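You operate a simulated robot arm through the tools that you are given. There is no shell and no other tool. Be economical: measure what you need, move in short steps, check, and stop when the job is done.

The job below is to be done with a simulated robot arm. You get a single attempt, and the scene is never put back.

TASK
Stack the small carton marked "ties" from the top of the long steel table on top of the small carton labelled "clips".
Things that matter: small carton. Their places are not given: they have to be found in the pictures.

The check looks at the end state, three seconds after you hand in, the way a careful person would. Anything else that was tipped, shoved, dropped, spilled or broken makes it a failure.

THE ROBOT
A 7-joint arm with a two-finger parallel gripper, fixed in place. Base frame: the origin is at the foot of the arm, x ahead of it, y to its left, z up; the work surface is at about z = 0. Units: mm, degrees, N and s.
With the tool pointing down near the work surface it reaches from about 240 to 620 mm from the base axis. Its first joint turns from -66.0 to 66.0 degrees. Payload 2.6 kg.
Tool frame: the origin (TCP) lies between the finger pads and is the grasp point; the fingertips stand 30 mm ahead of it; z points along the fingers, y is the line along which they close. Largest opening 94 mm; finger width 28, thickness 10; the body of the gripper, 50 by 96 mm, starts 55 mm behind the TCP.
Orientation is that of the tool frame in the base frame, as a unit quaternion [x, y, z, w]. With the fingers straight down and closing along the base's y, the tool's x points along the base's -x, its y along +y and its z along -z.

THE INTERFACE
- The arm moves only by the tool apply_moves. Its argument "deltas" is a list of rows, each an object (a shift or turn left out is 0, a gripper value left out holds the last) with "delta_pos": the shift along the base's x, y, z in units of 100 mm (1.0 is 100 mm), a list of three; "rot": the turn, a rotation vector about the base's x, y, z in units of 45 degrees (1.0 is 45 degrees), a list of three; "grip": the finger opening in cm, from 0 to 9.4. In form: [{"delta_pos": [x, y, z], "rot": [rx, ry, rz], "grip": grip}, ...]. A call has 1 to 10 rows; each row is the pose to reach, as a shift and turn from the pose commanded when the call began. A call with a number of a shift or a turn outside -1 to 1 is refused whole. A row lasts 0.2 s, in which the tool goes at most 50 mm and 8.6 degrees; a call with a longer step from one row to the next is refused whole, and so is a gripper value outside its range. Where a pose cannot be reached the arm comes as near as it can. A force on the tool above 40 N (or 10 N above the force at the start of the call, whichever is more), or a blocked arm, ends the call early, and 0.2 s more pass. The fingers move at their own pace (about 72 mm/s each) and stop on an object; they squeeze with about 22 N. The grip force told is the motor's: it shows also when the fingers shut on nothing. Time passes only in rows, and 0.2 s behind the last, so rows that repeat a pose let the fingers close. It gives the time, the measured TCP pose, the force on the tool (base axes), the opening and the grip force at its end, in the units of the frame above (readings bear some noise), and new pictures: "pictures" is both (left out), scene, wrist or none.
- Cameras (640 x 400 px; columns grow to the right, rows downward): "scene" is fixed at [14.7, 408.9, 572.9]; the picture's right is [-0.96, -0.29, 0.00], its down [-0.15, 0.50, -0.86] and it looks along [0.25, -0.82, -0.52] (base axes); focal length 335 px, centre (320, 200). "wrist" rides on the gripper at [-37, 0, -58] in the tool frame; the picture's right is [0.00, -1.00, 0.00], its down [0.97, 0.00, -0.24] and it looks along [0.24, 0.00, 0.97] (tool axes); focal length 218 px, centre (320, 200).
- pixel_to_xyz(camera, pixels): there is no depth. For up to 12 entries [column, row, z] of the newest picture of that camera ("zoom" is the newest enlarged one), the place [x, y] in the base frame at which the ray of that pixel passes the height z, good to about 3 mm, but the place of the scene camera against the robot may be out by one fixed shift of up to 12 mm in any direction. No time passes.
- enlarge(camera, box): a new picture of the part [left, top, right, bottom] of that camera's present view, enlarged. No time passes.
- hand_in(): hands the job in; it is judged then, once.

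Work in short steps. Measure before you move; look again where a grasp or a placing could have gone wrong, and mend it. You have 60 turns and 120 pictures in all, those below and enlarged ones among them. Open the gripper and draw the arm clear of the work before you hand the job in, unless the task says otherwise; then end with one line.

The tools are called after "Call:" as name(argument=value, ...) on one line, values as JSON. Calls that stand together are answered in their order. apply_moves: Moves the arm, as the interface text tells. Its arguments: {"type":"object","properties":{"deltas":{"type":"array"},"pictures":{"type":"string","enum":["both","scene","wrist","none"]}},"required":["deltas"]} The other tools are called the same way: pixel_to_xyz (camera, pixels) gives the place at which the rays of pixels pass given heights; enlarge (camera, box) takes an enlarged picture of a part of a camera's view; hand_in () hands the job in.

At the start:

```text
time: 0.0
tool_pos: [272.0, -237.0, 391.4]
tcp_rot: [0.0, 1.0, -0.001, 0.0]
contact_force: [-0.5, 0.1, -0.1]
grip_width: 93.6
grasp_force: 0.2
```

scene: 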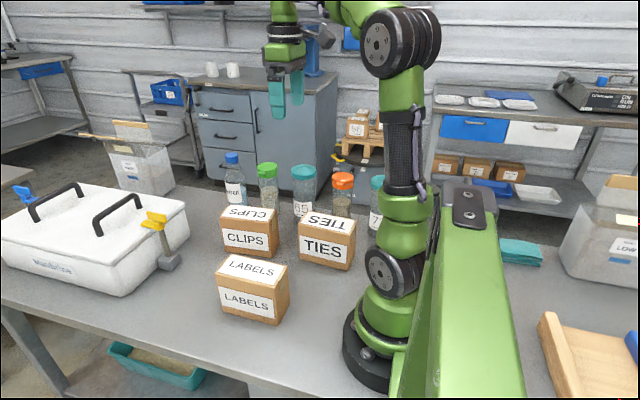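
wrist: 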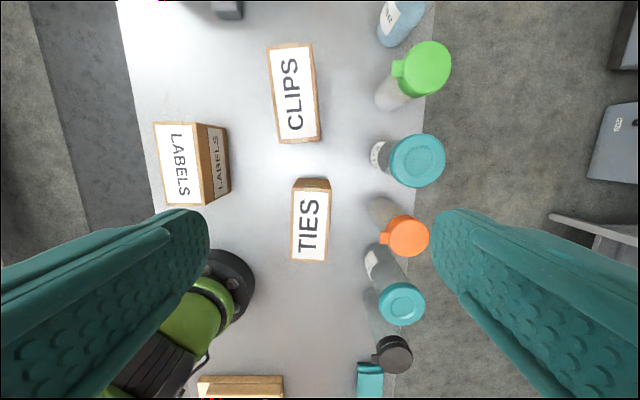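

The wrist picture shows TIES's top around (311,222), CLIPS's top around (294,93), and bottles nearby. I'll measure the corners at several heights and enlarge the scene.

Call:
enlarge(camera="scene", box=[200, 150, 400, 330])

Call:
enlarge(camera="wrist", box=[140, 20, 460, 280])

Call:
pixel_to_xyz(camera="wrist", pixels=[[297, 190, 70], [330, 192, 70], [326, 261, 70], [291, 258, 70], [267, 49, 70], [311, 43, 70], [320, 137, 70], [279, 143, 70], [296, 180, 0], [329, 182, 0]])

Call:
pixel_to_xyz(camera="scene", pixels=[[300, 261, 0], [348, 270, 0], [355, 246, 0], [223, 250, 0], [270, 259, 0], [280, 238, 0], [299, 234, 70], [352, 240, 70], [221, 226, 70], [272, 235, 70]])

```text
2.22 times, centred on (300, 240) of scene
```

zoom: 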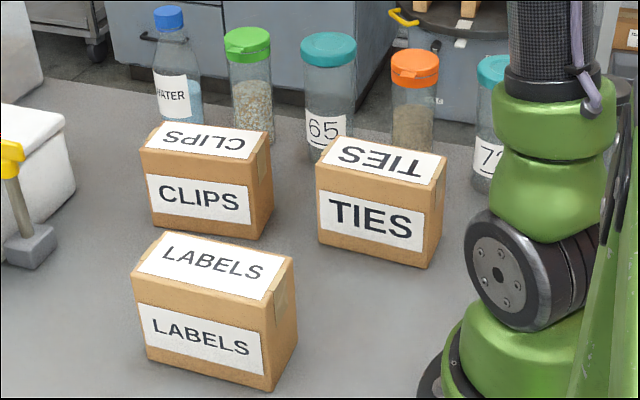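

```text
1.54 times, centred on (300, 150) of wrist
```

zoom: 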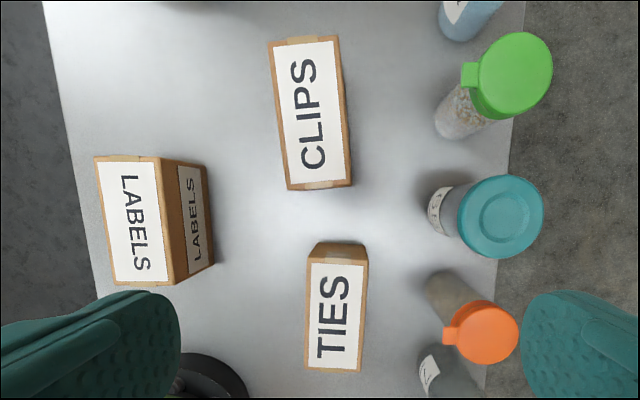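

```text
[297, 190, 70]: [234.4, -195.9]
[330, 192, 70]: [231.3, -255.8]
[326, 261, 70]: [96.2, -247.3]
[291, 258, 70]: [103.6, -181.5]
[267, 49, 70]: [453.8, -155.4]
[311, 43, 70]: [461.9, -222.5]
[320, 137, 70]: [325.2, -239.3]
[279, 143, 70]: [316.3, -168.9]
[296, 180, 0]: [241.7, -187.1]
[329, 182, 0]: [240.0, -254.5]
```

```text
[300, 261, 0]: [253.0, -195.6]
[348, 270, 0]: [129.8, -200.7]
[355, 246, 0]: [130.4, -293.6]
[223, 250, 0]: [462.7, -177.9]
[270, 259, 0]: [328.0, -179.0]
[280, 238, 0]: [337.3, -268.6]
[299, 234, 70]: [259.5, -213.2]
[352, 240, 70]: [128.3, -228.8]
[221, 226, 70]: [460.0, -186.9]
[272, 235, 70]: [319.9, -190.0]
```

I misread some corners, so I'm re-measuring the box tops from the enlarged scene picture at two heights to solve for their heights.

Call:
pixel_to_xyz(camera="scene", pixels=[[298.7, 224.3, 70], [352.7, 234.2, 70], [299.6, 258.5, 0], [348.6, 270.6, 0], [306.3, 213.5, 70], [356.7, 219.8, 70], [219.4, 217.5, 70], [269, 224.3, 70], [224.9, 250.4, 0], [271, 257.6, 0], [229.5, 205, 70], [278, 209, 70]])

Call:
pixel_to_xyz(camera="zoom", pixels=[[309, 257, 70], [368, 260, 70], [360, 372, 70], [305, 369, 70], [268, 42, 70], [338, 35, 70], [351, 185, 70], [288, 190, 70], [316, 244, 0], [365, 245, 0]])

```text
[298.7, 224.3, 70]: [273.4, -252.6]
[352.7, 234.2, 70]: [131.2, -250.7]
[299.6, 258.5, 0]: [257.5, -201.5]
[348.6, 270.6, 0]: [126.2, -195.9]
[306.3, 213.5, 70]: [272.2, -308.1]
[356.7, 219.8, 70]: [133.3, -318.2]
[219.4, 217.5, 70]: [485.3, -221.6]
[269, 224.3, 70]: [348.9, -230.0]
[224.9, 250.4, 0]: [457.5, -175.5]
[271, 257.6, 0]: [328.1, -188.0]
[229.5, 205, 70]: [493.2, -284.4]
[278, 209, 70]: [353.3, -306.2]
```

```text
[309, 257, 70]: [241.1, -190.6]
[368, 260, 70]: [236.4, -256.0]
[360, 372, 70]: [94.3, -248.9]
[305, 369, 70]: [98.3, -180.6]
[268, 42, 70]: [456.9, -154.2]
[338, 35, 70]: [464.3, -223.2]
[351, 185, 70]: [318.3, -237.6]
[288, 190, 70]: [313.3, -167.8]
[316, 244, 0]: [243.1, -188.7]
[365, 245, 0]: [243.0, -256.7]
```

From the edge lengths both cartons are about 130x62x100 mm: TIES centre is about (179,-220) at yaw -3.5°, CLIPS centre about (382,-199) at yaw +5.5°. I'll move above TIES at a safe height and look again.

Call:
apply_moves(deltas=[{"delta_pos": [-0.23, 0.04, -0.35], "rot": [0, 0, -0.078]}, {"delta_pos": [-0.46, 0.08, -0.7], "rot": [0, 0, -0.078]}, {"delta_pos": [-0.7, 0.12, -1.05], "rot": [0, 0, -0.078]}, {"delta_pos": [-0.93, 0.165, -1.4], "rot": [0, 0, -0.078]}, {"delta_pos": [-0.93, 0.165, -1.4], "rot": [0, 0, -0.078]}])

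```text
refused: -1.05 is not a number from -1 to 1
```

The call was refused because a shift exceeded 100 mm, so I'm splitting it and going down 100 mm first.

Call:
apply_moves(deltas=[{"delta_pos": [-0.31, 0.05, -0.33], "rot": [0, 0, -0.078], "grip": 9.4}, {"delta_pos": [-0.62, 0.1, -0.66], "rot": [0, 0, -0.078]}, {"delta_pos": [-0.93, 0.165, -1.0], "rot": [0, 0, -0.078]}, {"delta_pos": [-0.93, 0.165, -1.0], "rot": [0, 0, -0.078]}])

```text
time: 1.0
tool_pos: [178.3, -218.8, 291.7]
tcp_rot: [0.031, 1.0, 0.001, 0.0]
contact_force: [0.5, 0.2, -1.5]
grip_width: 93.9
grasp_force: 0.1
```

scene: 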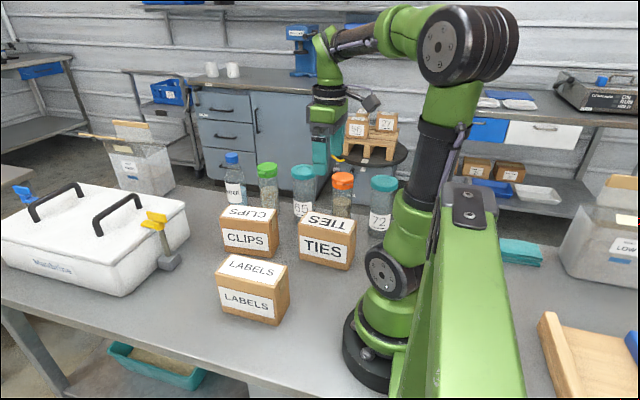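
wrist: 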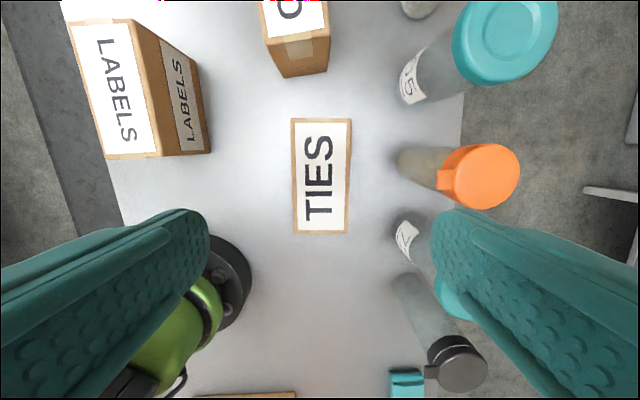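

TIES's top is seen at (292,118),(351,119),(348,234),(293,232); I'm measuring at two heights, to compare with the first view.

Call:
enlarge(camera="wrist", box=[200, 50, 520, 250])

Call:
pixel_to_xyz(camera="wrist", pixels=[[292, 118, 70], [351, 119, 70], [348, 234, 70], [293, 232, 70], [292, 118, 100], [351, 119, 100], [348, 234, 100], [293, 232, 100], [400, 160, 0], [395, 245, 0], [270, 29, 100], [328, 35, 100]])

```text
2.00 times, centred on (360, 150) of wrist
```

zoom: 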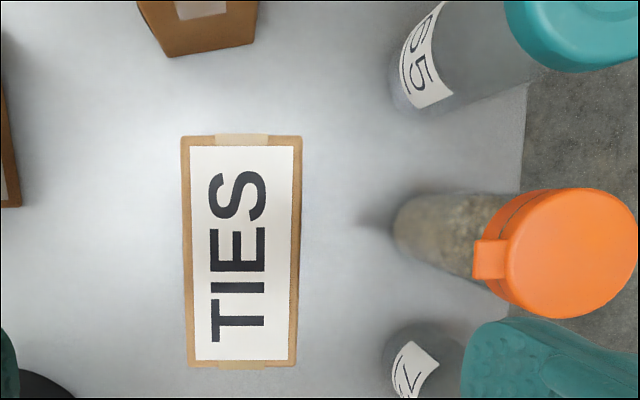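

```text
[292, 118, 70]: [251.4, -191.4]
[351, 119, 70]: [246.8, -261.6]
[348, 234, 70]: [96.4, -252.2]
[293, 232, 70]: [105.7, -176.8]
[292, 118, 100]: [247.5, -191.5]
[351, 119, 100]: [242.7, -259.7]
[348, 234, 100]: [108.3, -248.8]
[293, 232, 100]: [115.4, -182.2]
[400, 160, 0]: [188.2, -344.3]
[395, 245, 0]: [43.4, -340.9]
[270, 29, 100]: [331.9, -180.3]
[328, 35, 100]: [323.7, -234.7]
```

The height of about 100 mm is consistent across both views, centre (179,-220), width about 66 mm, so the fingers clear by about 14 mm each side. I'm descending partway.

Call:
apply_moves(deltas=[{"delta_pos": [0, 0, -0.4], "rot": [0, 0, -0.012]}, {"delta_pos": [0, 0, -0.8], "rot": [0, 0, -0.012]}, {"delta_pos": [0, 0, -1.0], "rot": [0, 0, -0.012]}, {"delta_pos": [0, 0, -1.0], "rot": [0, 0, -0.012]}, {"delta_pos": [0, 0, -1.0], "rot": [0, 0, -0.012]}])

```text
time: 2.2
tool_pos: [178.4, -219.7, 192.6]
tcp_rot: [0.034, 0.999, 0.001, 0.0]
contact_force: [0.5, -0.1, 0.9]
grip_width: 94.3
grasp_force: 0.0
```

scene: 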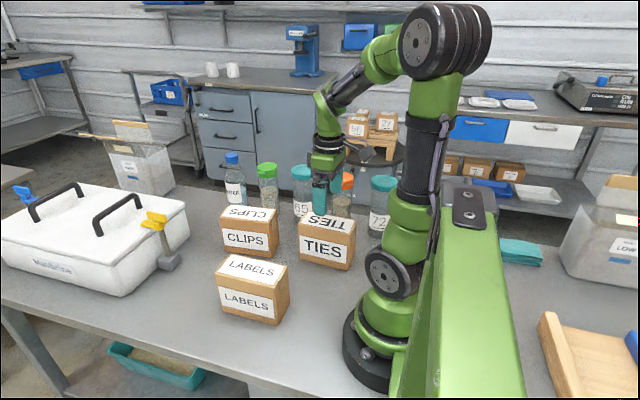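
wrist: 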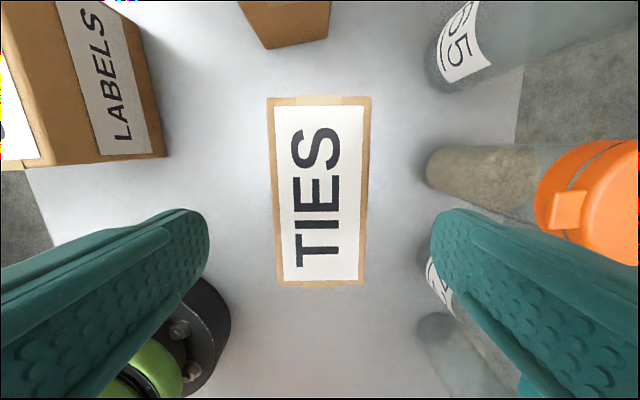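

TIES is centred between the fingers (column about 320), so I'm continuing down to TCP z of about 74.

Call:
apply_moves(deltas=[{"delta_pos": [0, 0, -0.35]}, {"delta_pos": [0, 0, -0.7]}, {"delta_pos": [0, 0, -0.95]}, {"delta_pos": [0, 0, -0.95]}, {"delta_pos": [0, 0, -0.95]}])

Call:
apply_moves(deltas=[{"delta_pos": [0, 0, -0.1]}, {"delta_pos": [0, 0, -0.23]}, {"delta_pos": [0, 0, -0.23]}])

```text
time: 3.4
tool_pos: [179.6, -218.9, 96.4]
tcp_rot: [0.036, 0.999, 0.0, 0.0]
contact_force: [-0.3, 0.4, -1.0]
grip_width: 93.8
grasp_force: 0.0
```

scene: 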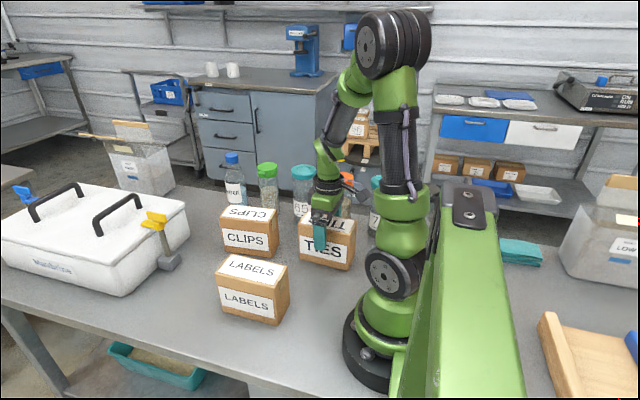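
wrist: 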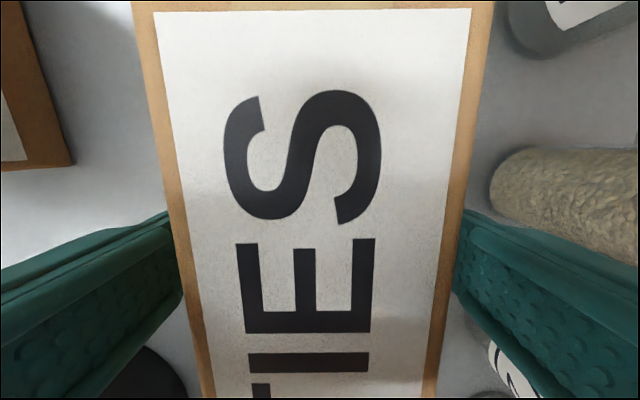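

```text
time: 4.2
tool_pos: [179.9, -221.5, 72.9]
tcp_rot: [0.036, 0.999, 0.0, 0.0]
contact_force: [-0.4, -0.7, -0.5]
grip_width: 94.1
grasp_force: 0.1
```

scene: 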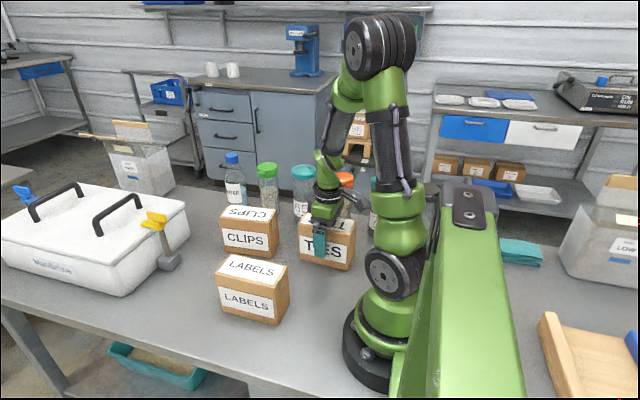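
wrist: 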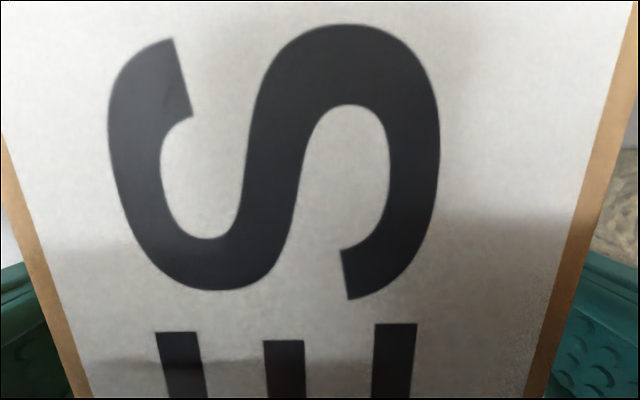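

The fingers straddle the carton with no contact force, so I'm closing the gripper.

Call:
apply_moves(deltas=[{"grip": 5.0}, {"grip": 5.0}, {"grip": 5.0}, {"grip": 5.0}], pictures="none")

```text
time: 5.2
tool_pos: [179.5, -221.4, 73.8]
tcp_rot: [0.034, 0.999, 0.0, 0.0]
contact_force: [0.7, 1.0, 0.3]
grip_width: 72.3
grasp_force: 22.4
```

The fingers hold at 72 mm with 22 N. I'm lifting slowly by 40 mm to check.

Call:
apply_moves(deltas=[{"delta_pos": [0, 0, 0.05]}, {"delta_pos": [0, 0, 0.15]}, {"delta_pos": [0, 0, 0.3]}, {"delta_pos": [0, 0, 0.4]}, {"delta_pos": [0, 0, 0.4]}])

```text
time: 6.4
tool_pos: [178.7, -219.9, 113.9]
tcp_rot: [0.035, 0.999, 0.0, 0.0]
contact_force: [-0.7, -0.2, -2.4]
grip_width: 72.3
grasp_force: 22.0
```

scene: 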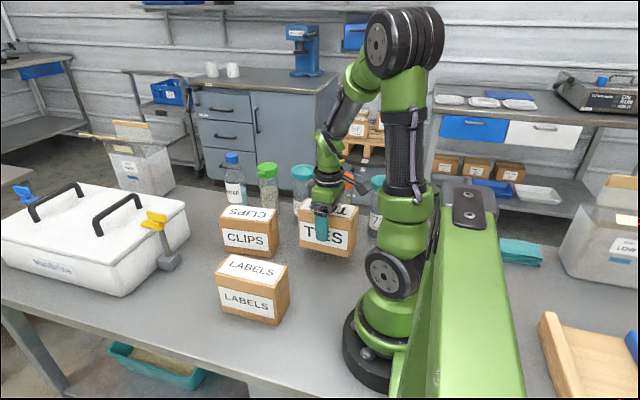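
wrist: 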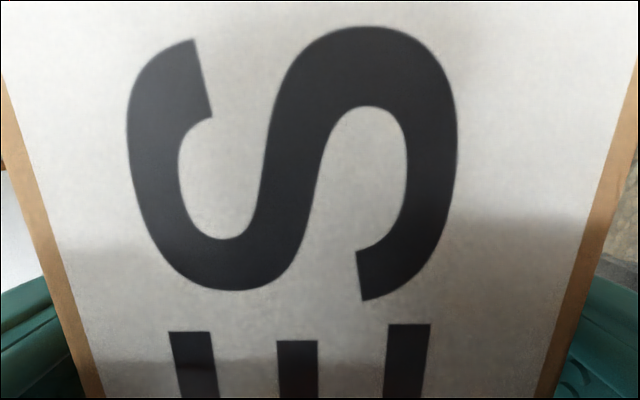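

The box lifted level with about 2.4 N of load. I'm raising it another 100 mm, then looking at CLIPS with the scene camera.

Call:
apply_moves(deltas=[{"delta_pos": [0, 0, 0.3]}, {"delta_pos": [0, 0, 0.6]}, {"delta_pos": [0, 0, 0.9]}, {"delta_pos": [0, 0, 1.0]}, {"delta_pos": [0, 0, 1.0]}])

```text
time: 7.6
tool_pos: [180.3, -219.9, 214.2]
tcp_rot: [0.035, 0.999, 0.001, 0.0]
contact_force: [-0.3, -0.7, -2.1]
grip_width: 72.3
grasp_force: 22.0
```

scene: 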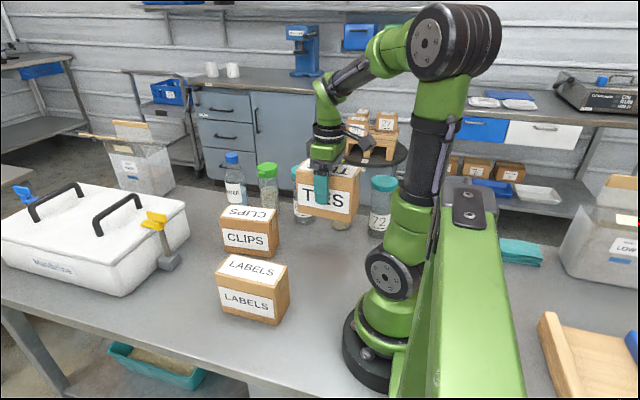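
wrist: 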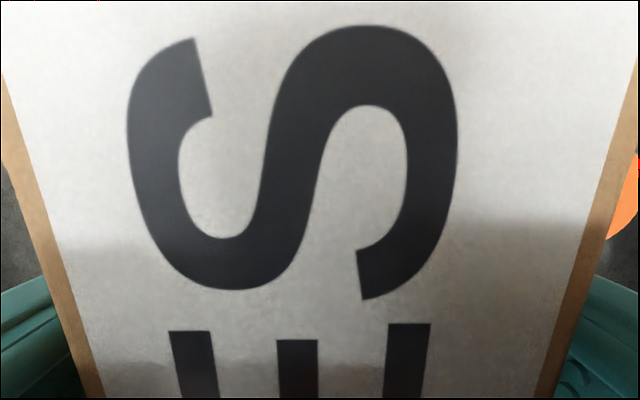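

The TIES bottom is at about z 140, clear of everything. I'm moving toward CLIPS (about +203, +21, yaw +9.7°) in two calls.

Call:
apply_moves(deltas=[{"delta_pos": [0.25, 0.03, 0], "rot": [0, 0, 0.05]}, {"delta_pos": [0.6, 0.06, 0], "rot": [0, 0, 0.1]}, {"delta_pos": [1.0, 0.1, 0], "rot": [0, 0, 0.15]}], pictures="none")

Call:
apply_moves(deltas=[{"delta_pos": [0.35, 0.03, 0], "rot": [0, 0, 0.03]}, {"delta_pos": [0.7, 0.07, 0], "rot": [0, 0, 0.065]}, {"delta_pos": [1.0, 0.11, 0], "rot": [0, 0, 0.065]}, {"delta_pos": [1.0, 0.11, 0], "rot": [0, 0, 0.065]}, {"delta_pos": [1.0, 0.11, 0], "rot": [0, 0, 0.065]}])

Call:
enlarge(camera="scene", box=[180, 120, 340, 270])

```text
time: 8.4
tool_pos: [280.7, -210.4, 213.6]
tcp_rot: [-0.024, 1.0, 0.0, 0.0]
contact_force: [-0.1, 0.3, -2.5]
grip_width: 72.5
grasp_force: 21.9
```

```text
time: 9.6
tool_pos: [380.1, -199.2, 213.4]
tcp_rot: [-0.05, 0.999, 0.0, 0.0]
contact_force: [-0.4, -0.3, -2.8]
grip_width: 72.4
grasp_force: 21.8
```

scene: 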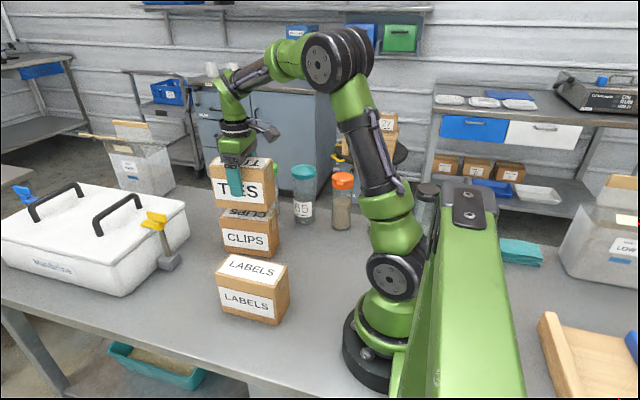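
wrist: 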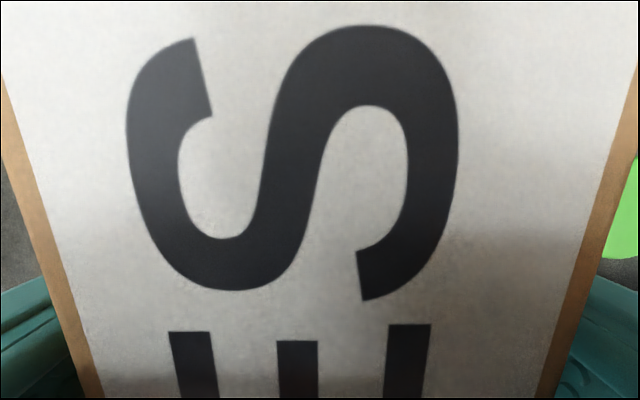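

```text
2.67 times, centred on (260, 195) of scene
```

zoom: 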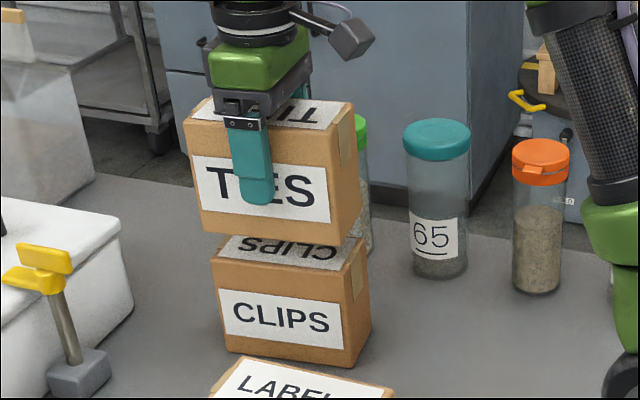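

TIES hovers above CLIPS; in the zoom its bottom front edge runs (200,232)-(340,247) and CLIPS's top front edge (211,256)-(350,273). I'm measuring their offset.

Call:
pixel_to_xyz(camera="zoom", pixels=[[201, 232, 140], [339, 247, 140], [360, 219, 140], [211, 257, 100], [350, 272, 100], [368, 242, 100], [211, 257, 95], [350, 272, 95], [226, 347, 0], [346, 367, 0], [211, 257, 105], [350, 272, 105]])

```text
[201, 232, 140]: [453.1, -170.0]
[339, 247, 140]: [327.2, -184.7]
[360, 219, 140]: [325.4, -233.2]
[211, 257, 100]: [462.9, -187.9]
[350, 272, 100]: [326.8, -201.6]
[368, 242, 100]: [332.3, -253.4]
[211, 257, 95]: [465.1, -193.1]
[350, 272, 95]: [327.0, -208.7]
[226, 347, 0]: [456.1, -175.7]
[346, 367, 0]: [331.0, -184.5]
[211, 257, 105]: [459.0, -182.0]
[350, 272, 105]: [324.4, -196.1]
```

TIES is within about 3 mm of alignment in x and y, and yaw matches. I'm correcting by (+2,-2) mm and descending 22 mm, with contact expected between TCP 174 and 184.

Call:
apply_moves(deltas=[{"delta_pos": [0.02, -0.025, -0.06]}, {"delta_pos": [0.02, -0.025, -0.14]}, {"delta_pos": [0.02, -0.025, -0.22]}, {"delta_pos": [0.02, -0.025, -0.22]}], pictures="scene")

Call:
enlarge(camera="scene", box=[190, 150, 310, 265])

```text
time: 10.6
tool_pos: [382.5, -201.8, 192.7]
tcp_rot: [-0.05, 0.999, 0.0, -0.001]
contact_force: [-0.2, 0.1, -2.5]
grip_width: 72.4
grasp_force: 22.0
```

scene: 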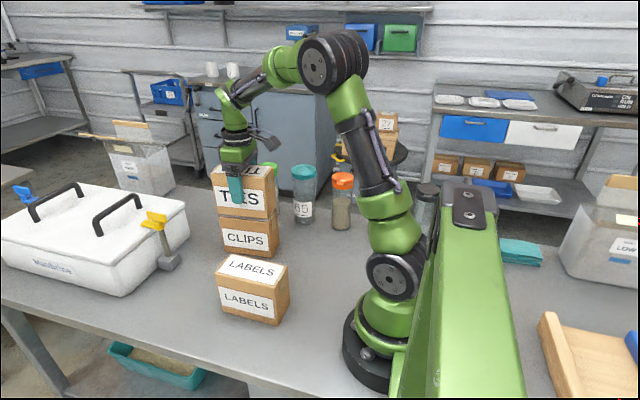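

```text
3.48 times, centred on (250, 208) of scene
```

zoom: 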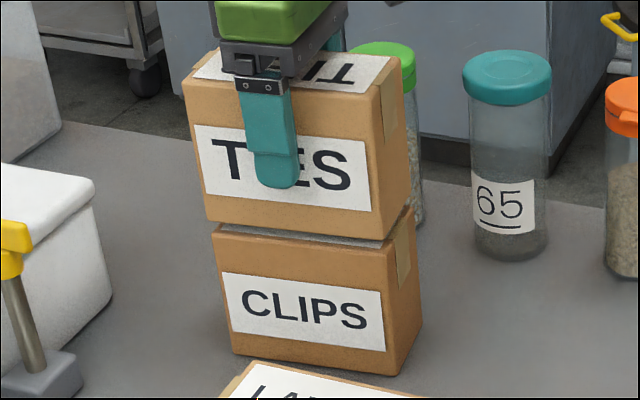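

The gap is about 8–10 mm, and TIES sits slightly left in the picture (207 vs 212, 383 vs 393), which is about 3–4 mm in +x. I'm shifting -3 mm in x and descending in small steps.

Call:
apply_moves(deltas=[{"delta_pos": [-0.03, 0, -0.02]}, {"delta_pos": [-0.03, 0, -0.05]}, {"delta_pos": [-0.03, 0, -0.07]}], pictures="scene")

Call:
enlarge(camera="scene", box=[190, 150, 310, 265])

```text
time: 11.4
tool_pos: [378.1, -203.2, 185.1]
tcp_rot: [-0.051, 0.999, 0.0, 0.0]
contact_force: [-0.6, 0.4, -2.7]
grip_width: 72.5
grasp_force: 21.8
```

scene: 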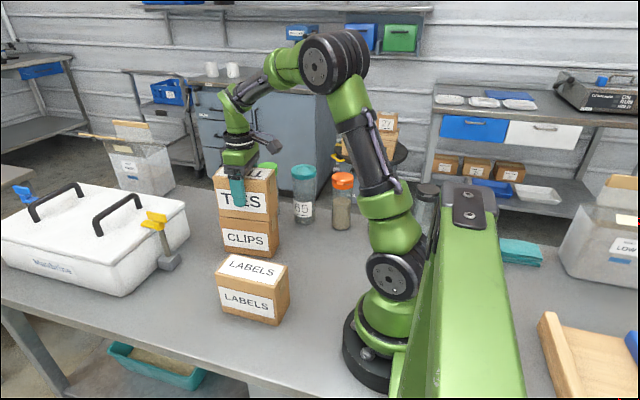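

```text
3.48 times, centred on (250, 208) of scene
```

zoom: 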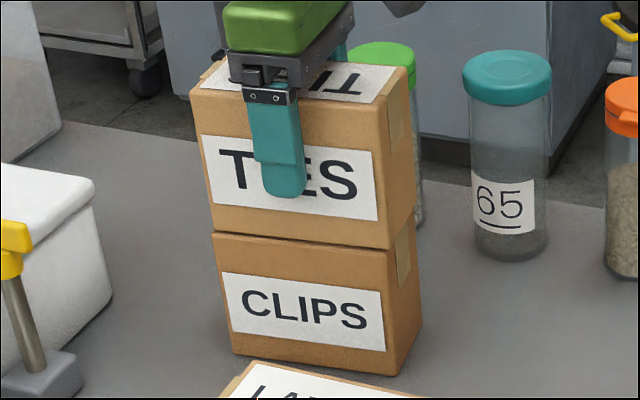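

Alignment looks good, with TIES's bottom edge at (213,231)-(390,249) matching CLIPS's sides. I'm lowering in 1–2 mm steps and watching the force.

Call:
apply_moves(deltas=[{"delta_pos": [0, 0, -0.015]}, {"delta_pos": [0, 0, -0.03]}, {"delta_pos": [0, 0, -0.03]}], pictures="none")

```text
time: 12.2
tool_pos: [378.6, -202.9, 182.8]
tcp_rot: [-0.049, 0.999, 0.0, 0.0]
contact_force: [-5.7, 1.4, 11.0]
grip_width: 72.5
grasp_force: 21.5
```

Contact: the vertical force went from -2.7 to +11 N at z of about 183. I'm backing off 1 mm and checking before release.

Call:
apply_moves(deltas=[{"delta_pos": [0, 0, 0.008]}, {"delta_pos": [0, 0, 0.008]}], pictures="scene")

Call:
enlarge(camera="scene", box=[200, 160, 300, 260])

```text
time: 12.8
tool_pos: [378.6, -203.1, 182.6]
tcp_rot: [-0.049, 0.999, -0.001, 0.001]
contact_force: [-1.4, -1.6, 5.5]
grip_width: 72.1
grasp_force: 22.0
```

scene: 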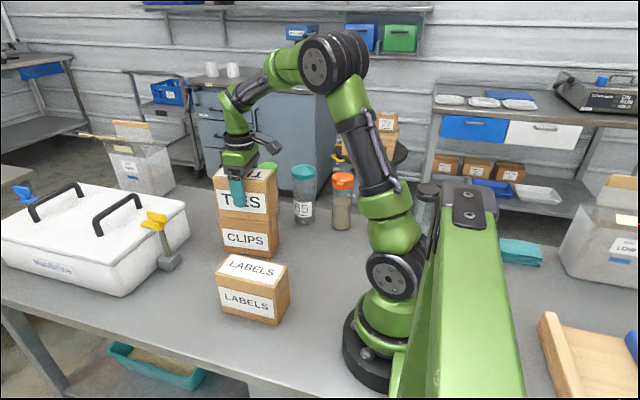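

```text
4.00 times, centred on (250, 210) of scene
```

zoom: 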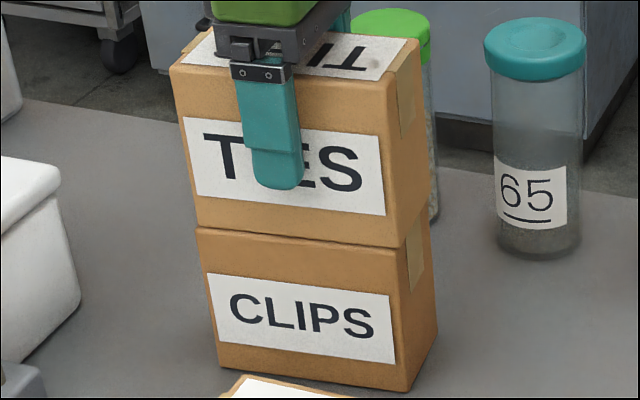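

The stack is square and aligned, with TIES seated on CLIPS. I'm opening the gripper in place; the green bottle stands well beyond the finger travel.

Call:
apply_moves(deltas=[{"grip": 7.8}, {"grip": 8.6}, {"grip": 9.4}, {"grip": 9.4}, {"grip": 9.4}], pictures="scene")

```text
time: 14.0
tool_pos: [378.6, -202.4, 184.4]
tcp_rot: [-0.049, 0.999, 0.0, 0.0]
contact_force: [0.1, -0.6, 0.0]
grip_width: 94.0
grasp_force: 0.2
```

scene: 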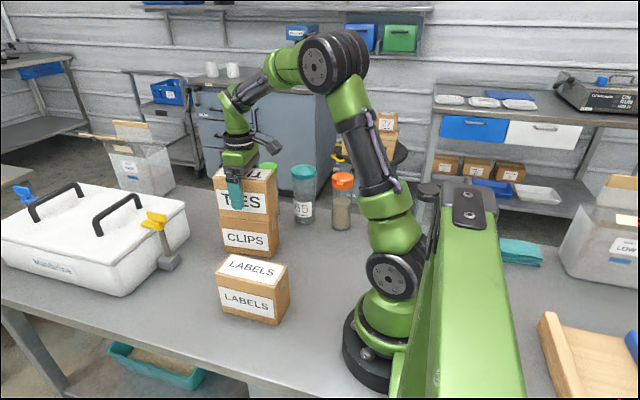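

The gripper is open at 94 mm with zero force and the box is steady, so I'm going straight up.

Call:
apply_moves(deltas=[{"delta_pos": [0, 0, 0.15]}, {"delta_pos": [0, 0, 0.4]}, {"delta_pos": [0, 0, 0.7]}, {"delta_pos": [0, 0, 1.0]}, {"delta_pos": [0, 0, 1.0]}], pictures="none")

Call:
apply_moves(deltas=[{"delta_pos": [-0.2, 0, 0.35]}, {"delta_pos": [-0.5, 0, 0.6]}, {"delta_pos": [-0.8, 0, 0.8]}, {"delta_pos": [-0.8, 0, 0.8]}])

Call:
enlarge(camera="scene", box=[180, 140, 340, 270])

```text
time: 15.2
tool_pos: [379.0, -202.8, 282.6]
tcp_rot: [-0.049, 0.999, 0.0, 0.0]
contact_force: [0.9, -0.6, -0.1]
grip_width: 94.0
grasp_force: 0.0
```

```text
time: 16.2
tool_pos: [298.7, -199.8, 364.2]
tcp_rot: [-0.05, 0.999, 0.0, 0.0]
contact_force: [0.2, -0.6, 0.1]
grip_width: 93.9
grasp_force: 0.1
```

scene: 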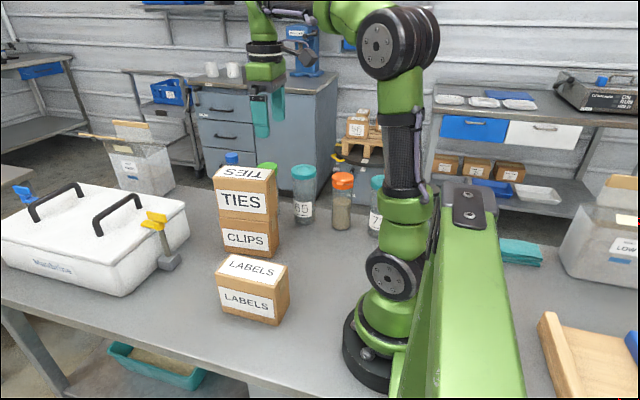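
wrist: 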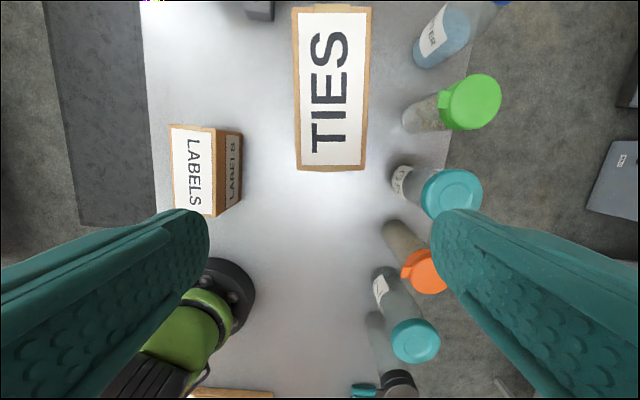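

```text
3.08 times, centred on (260, 205) of scene
```

zoom: 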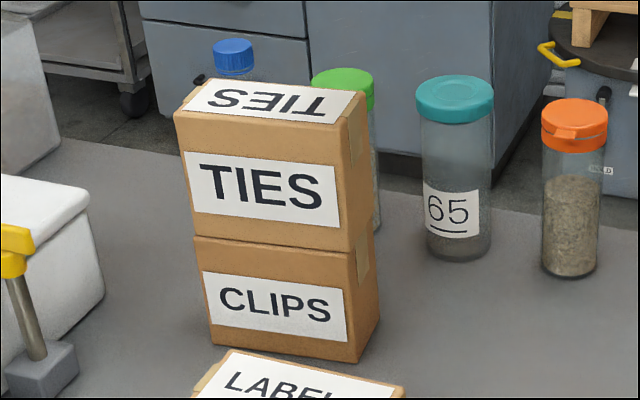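

TIES sits squarely on CLIPS, nothing else moved, and the arm is clear with the gripper open. I'm handing the job in.

Call:
hand_in()

```text
The job is handed in.
```

The "ties" carton is stacked squarely on the "clips" carton, nothing else was moved, and the arm is clear with its gripper open.
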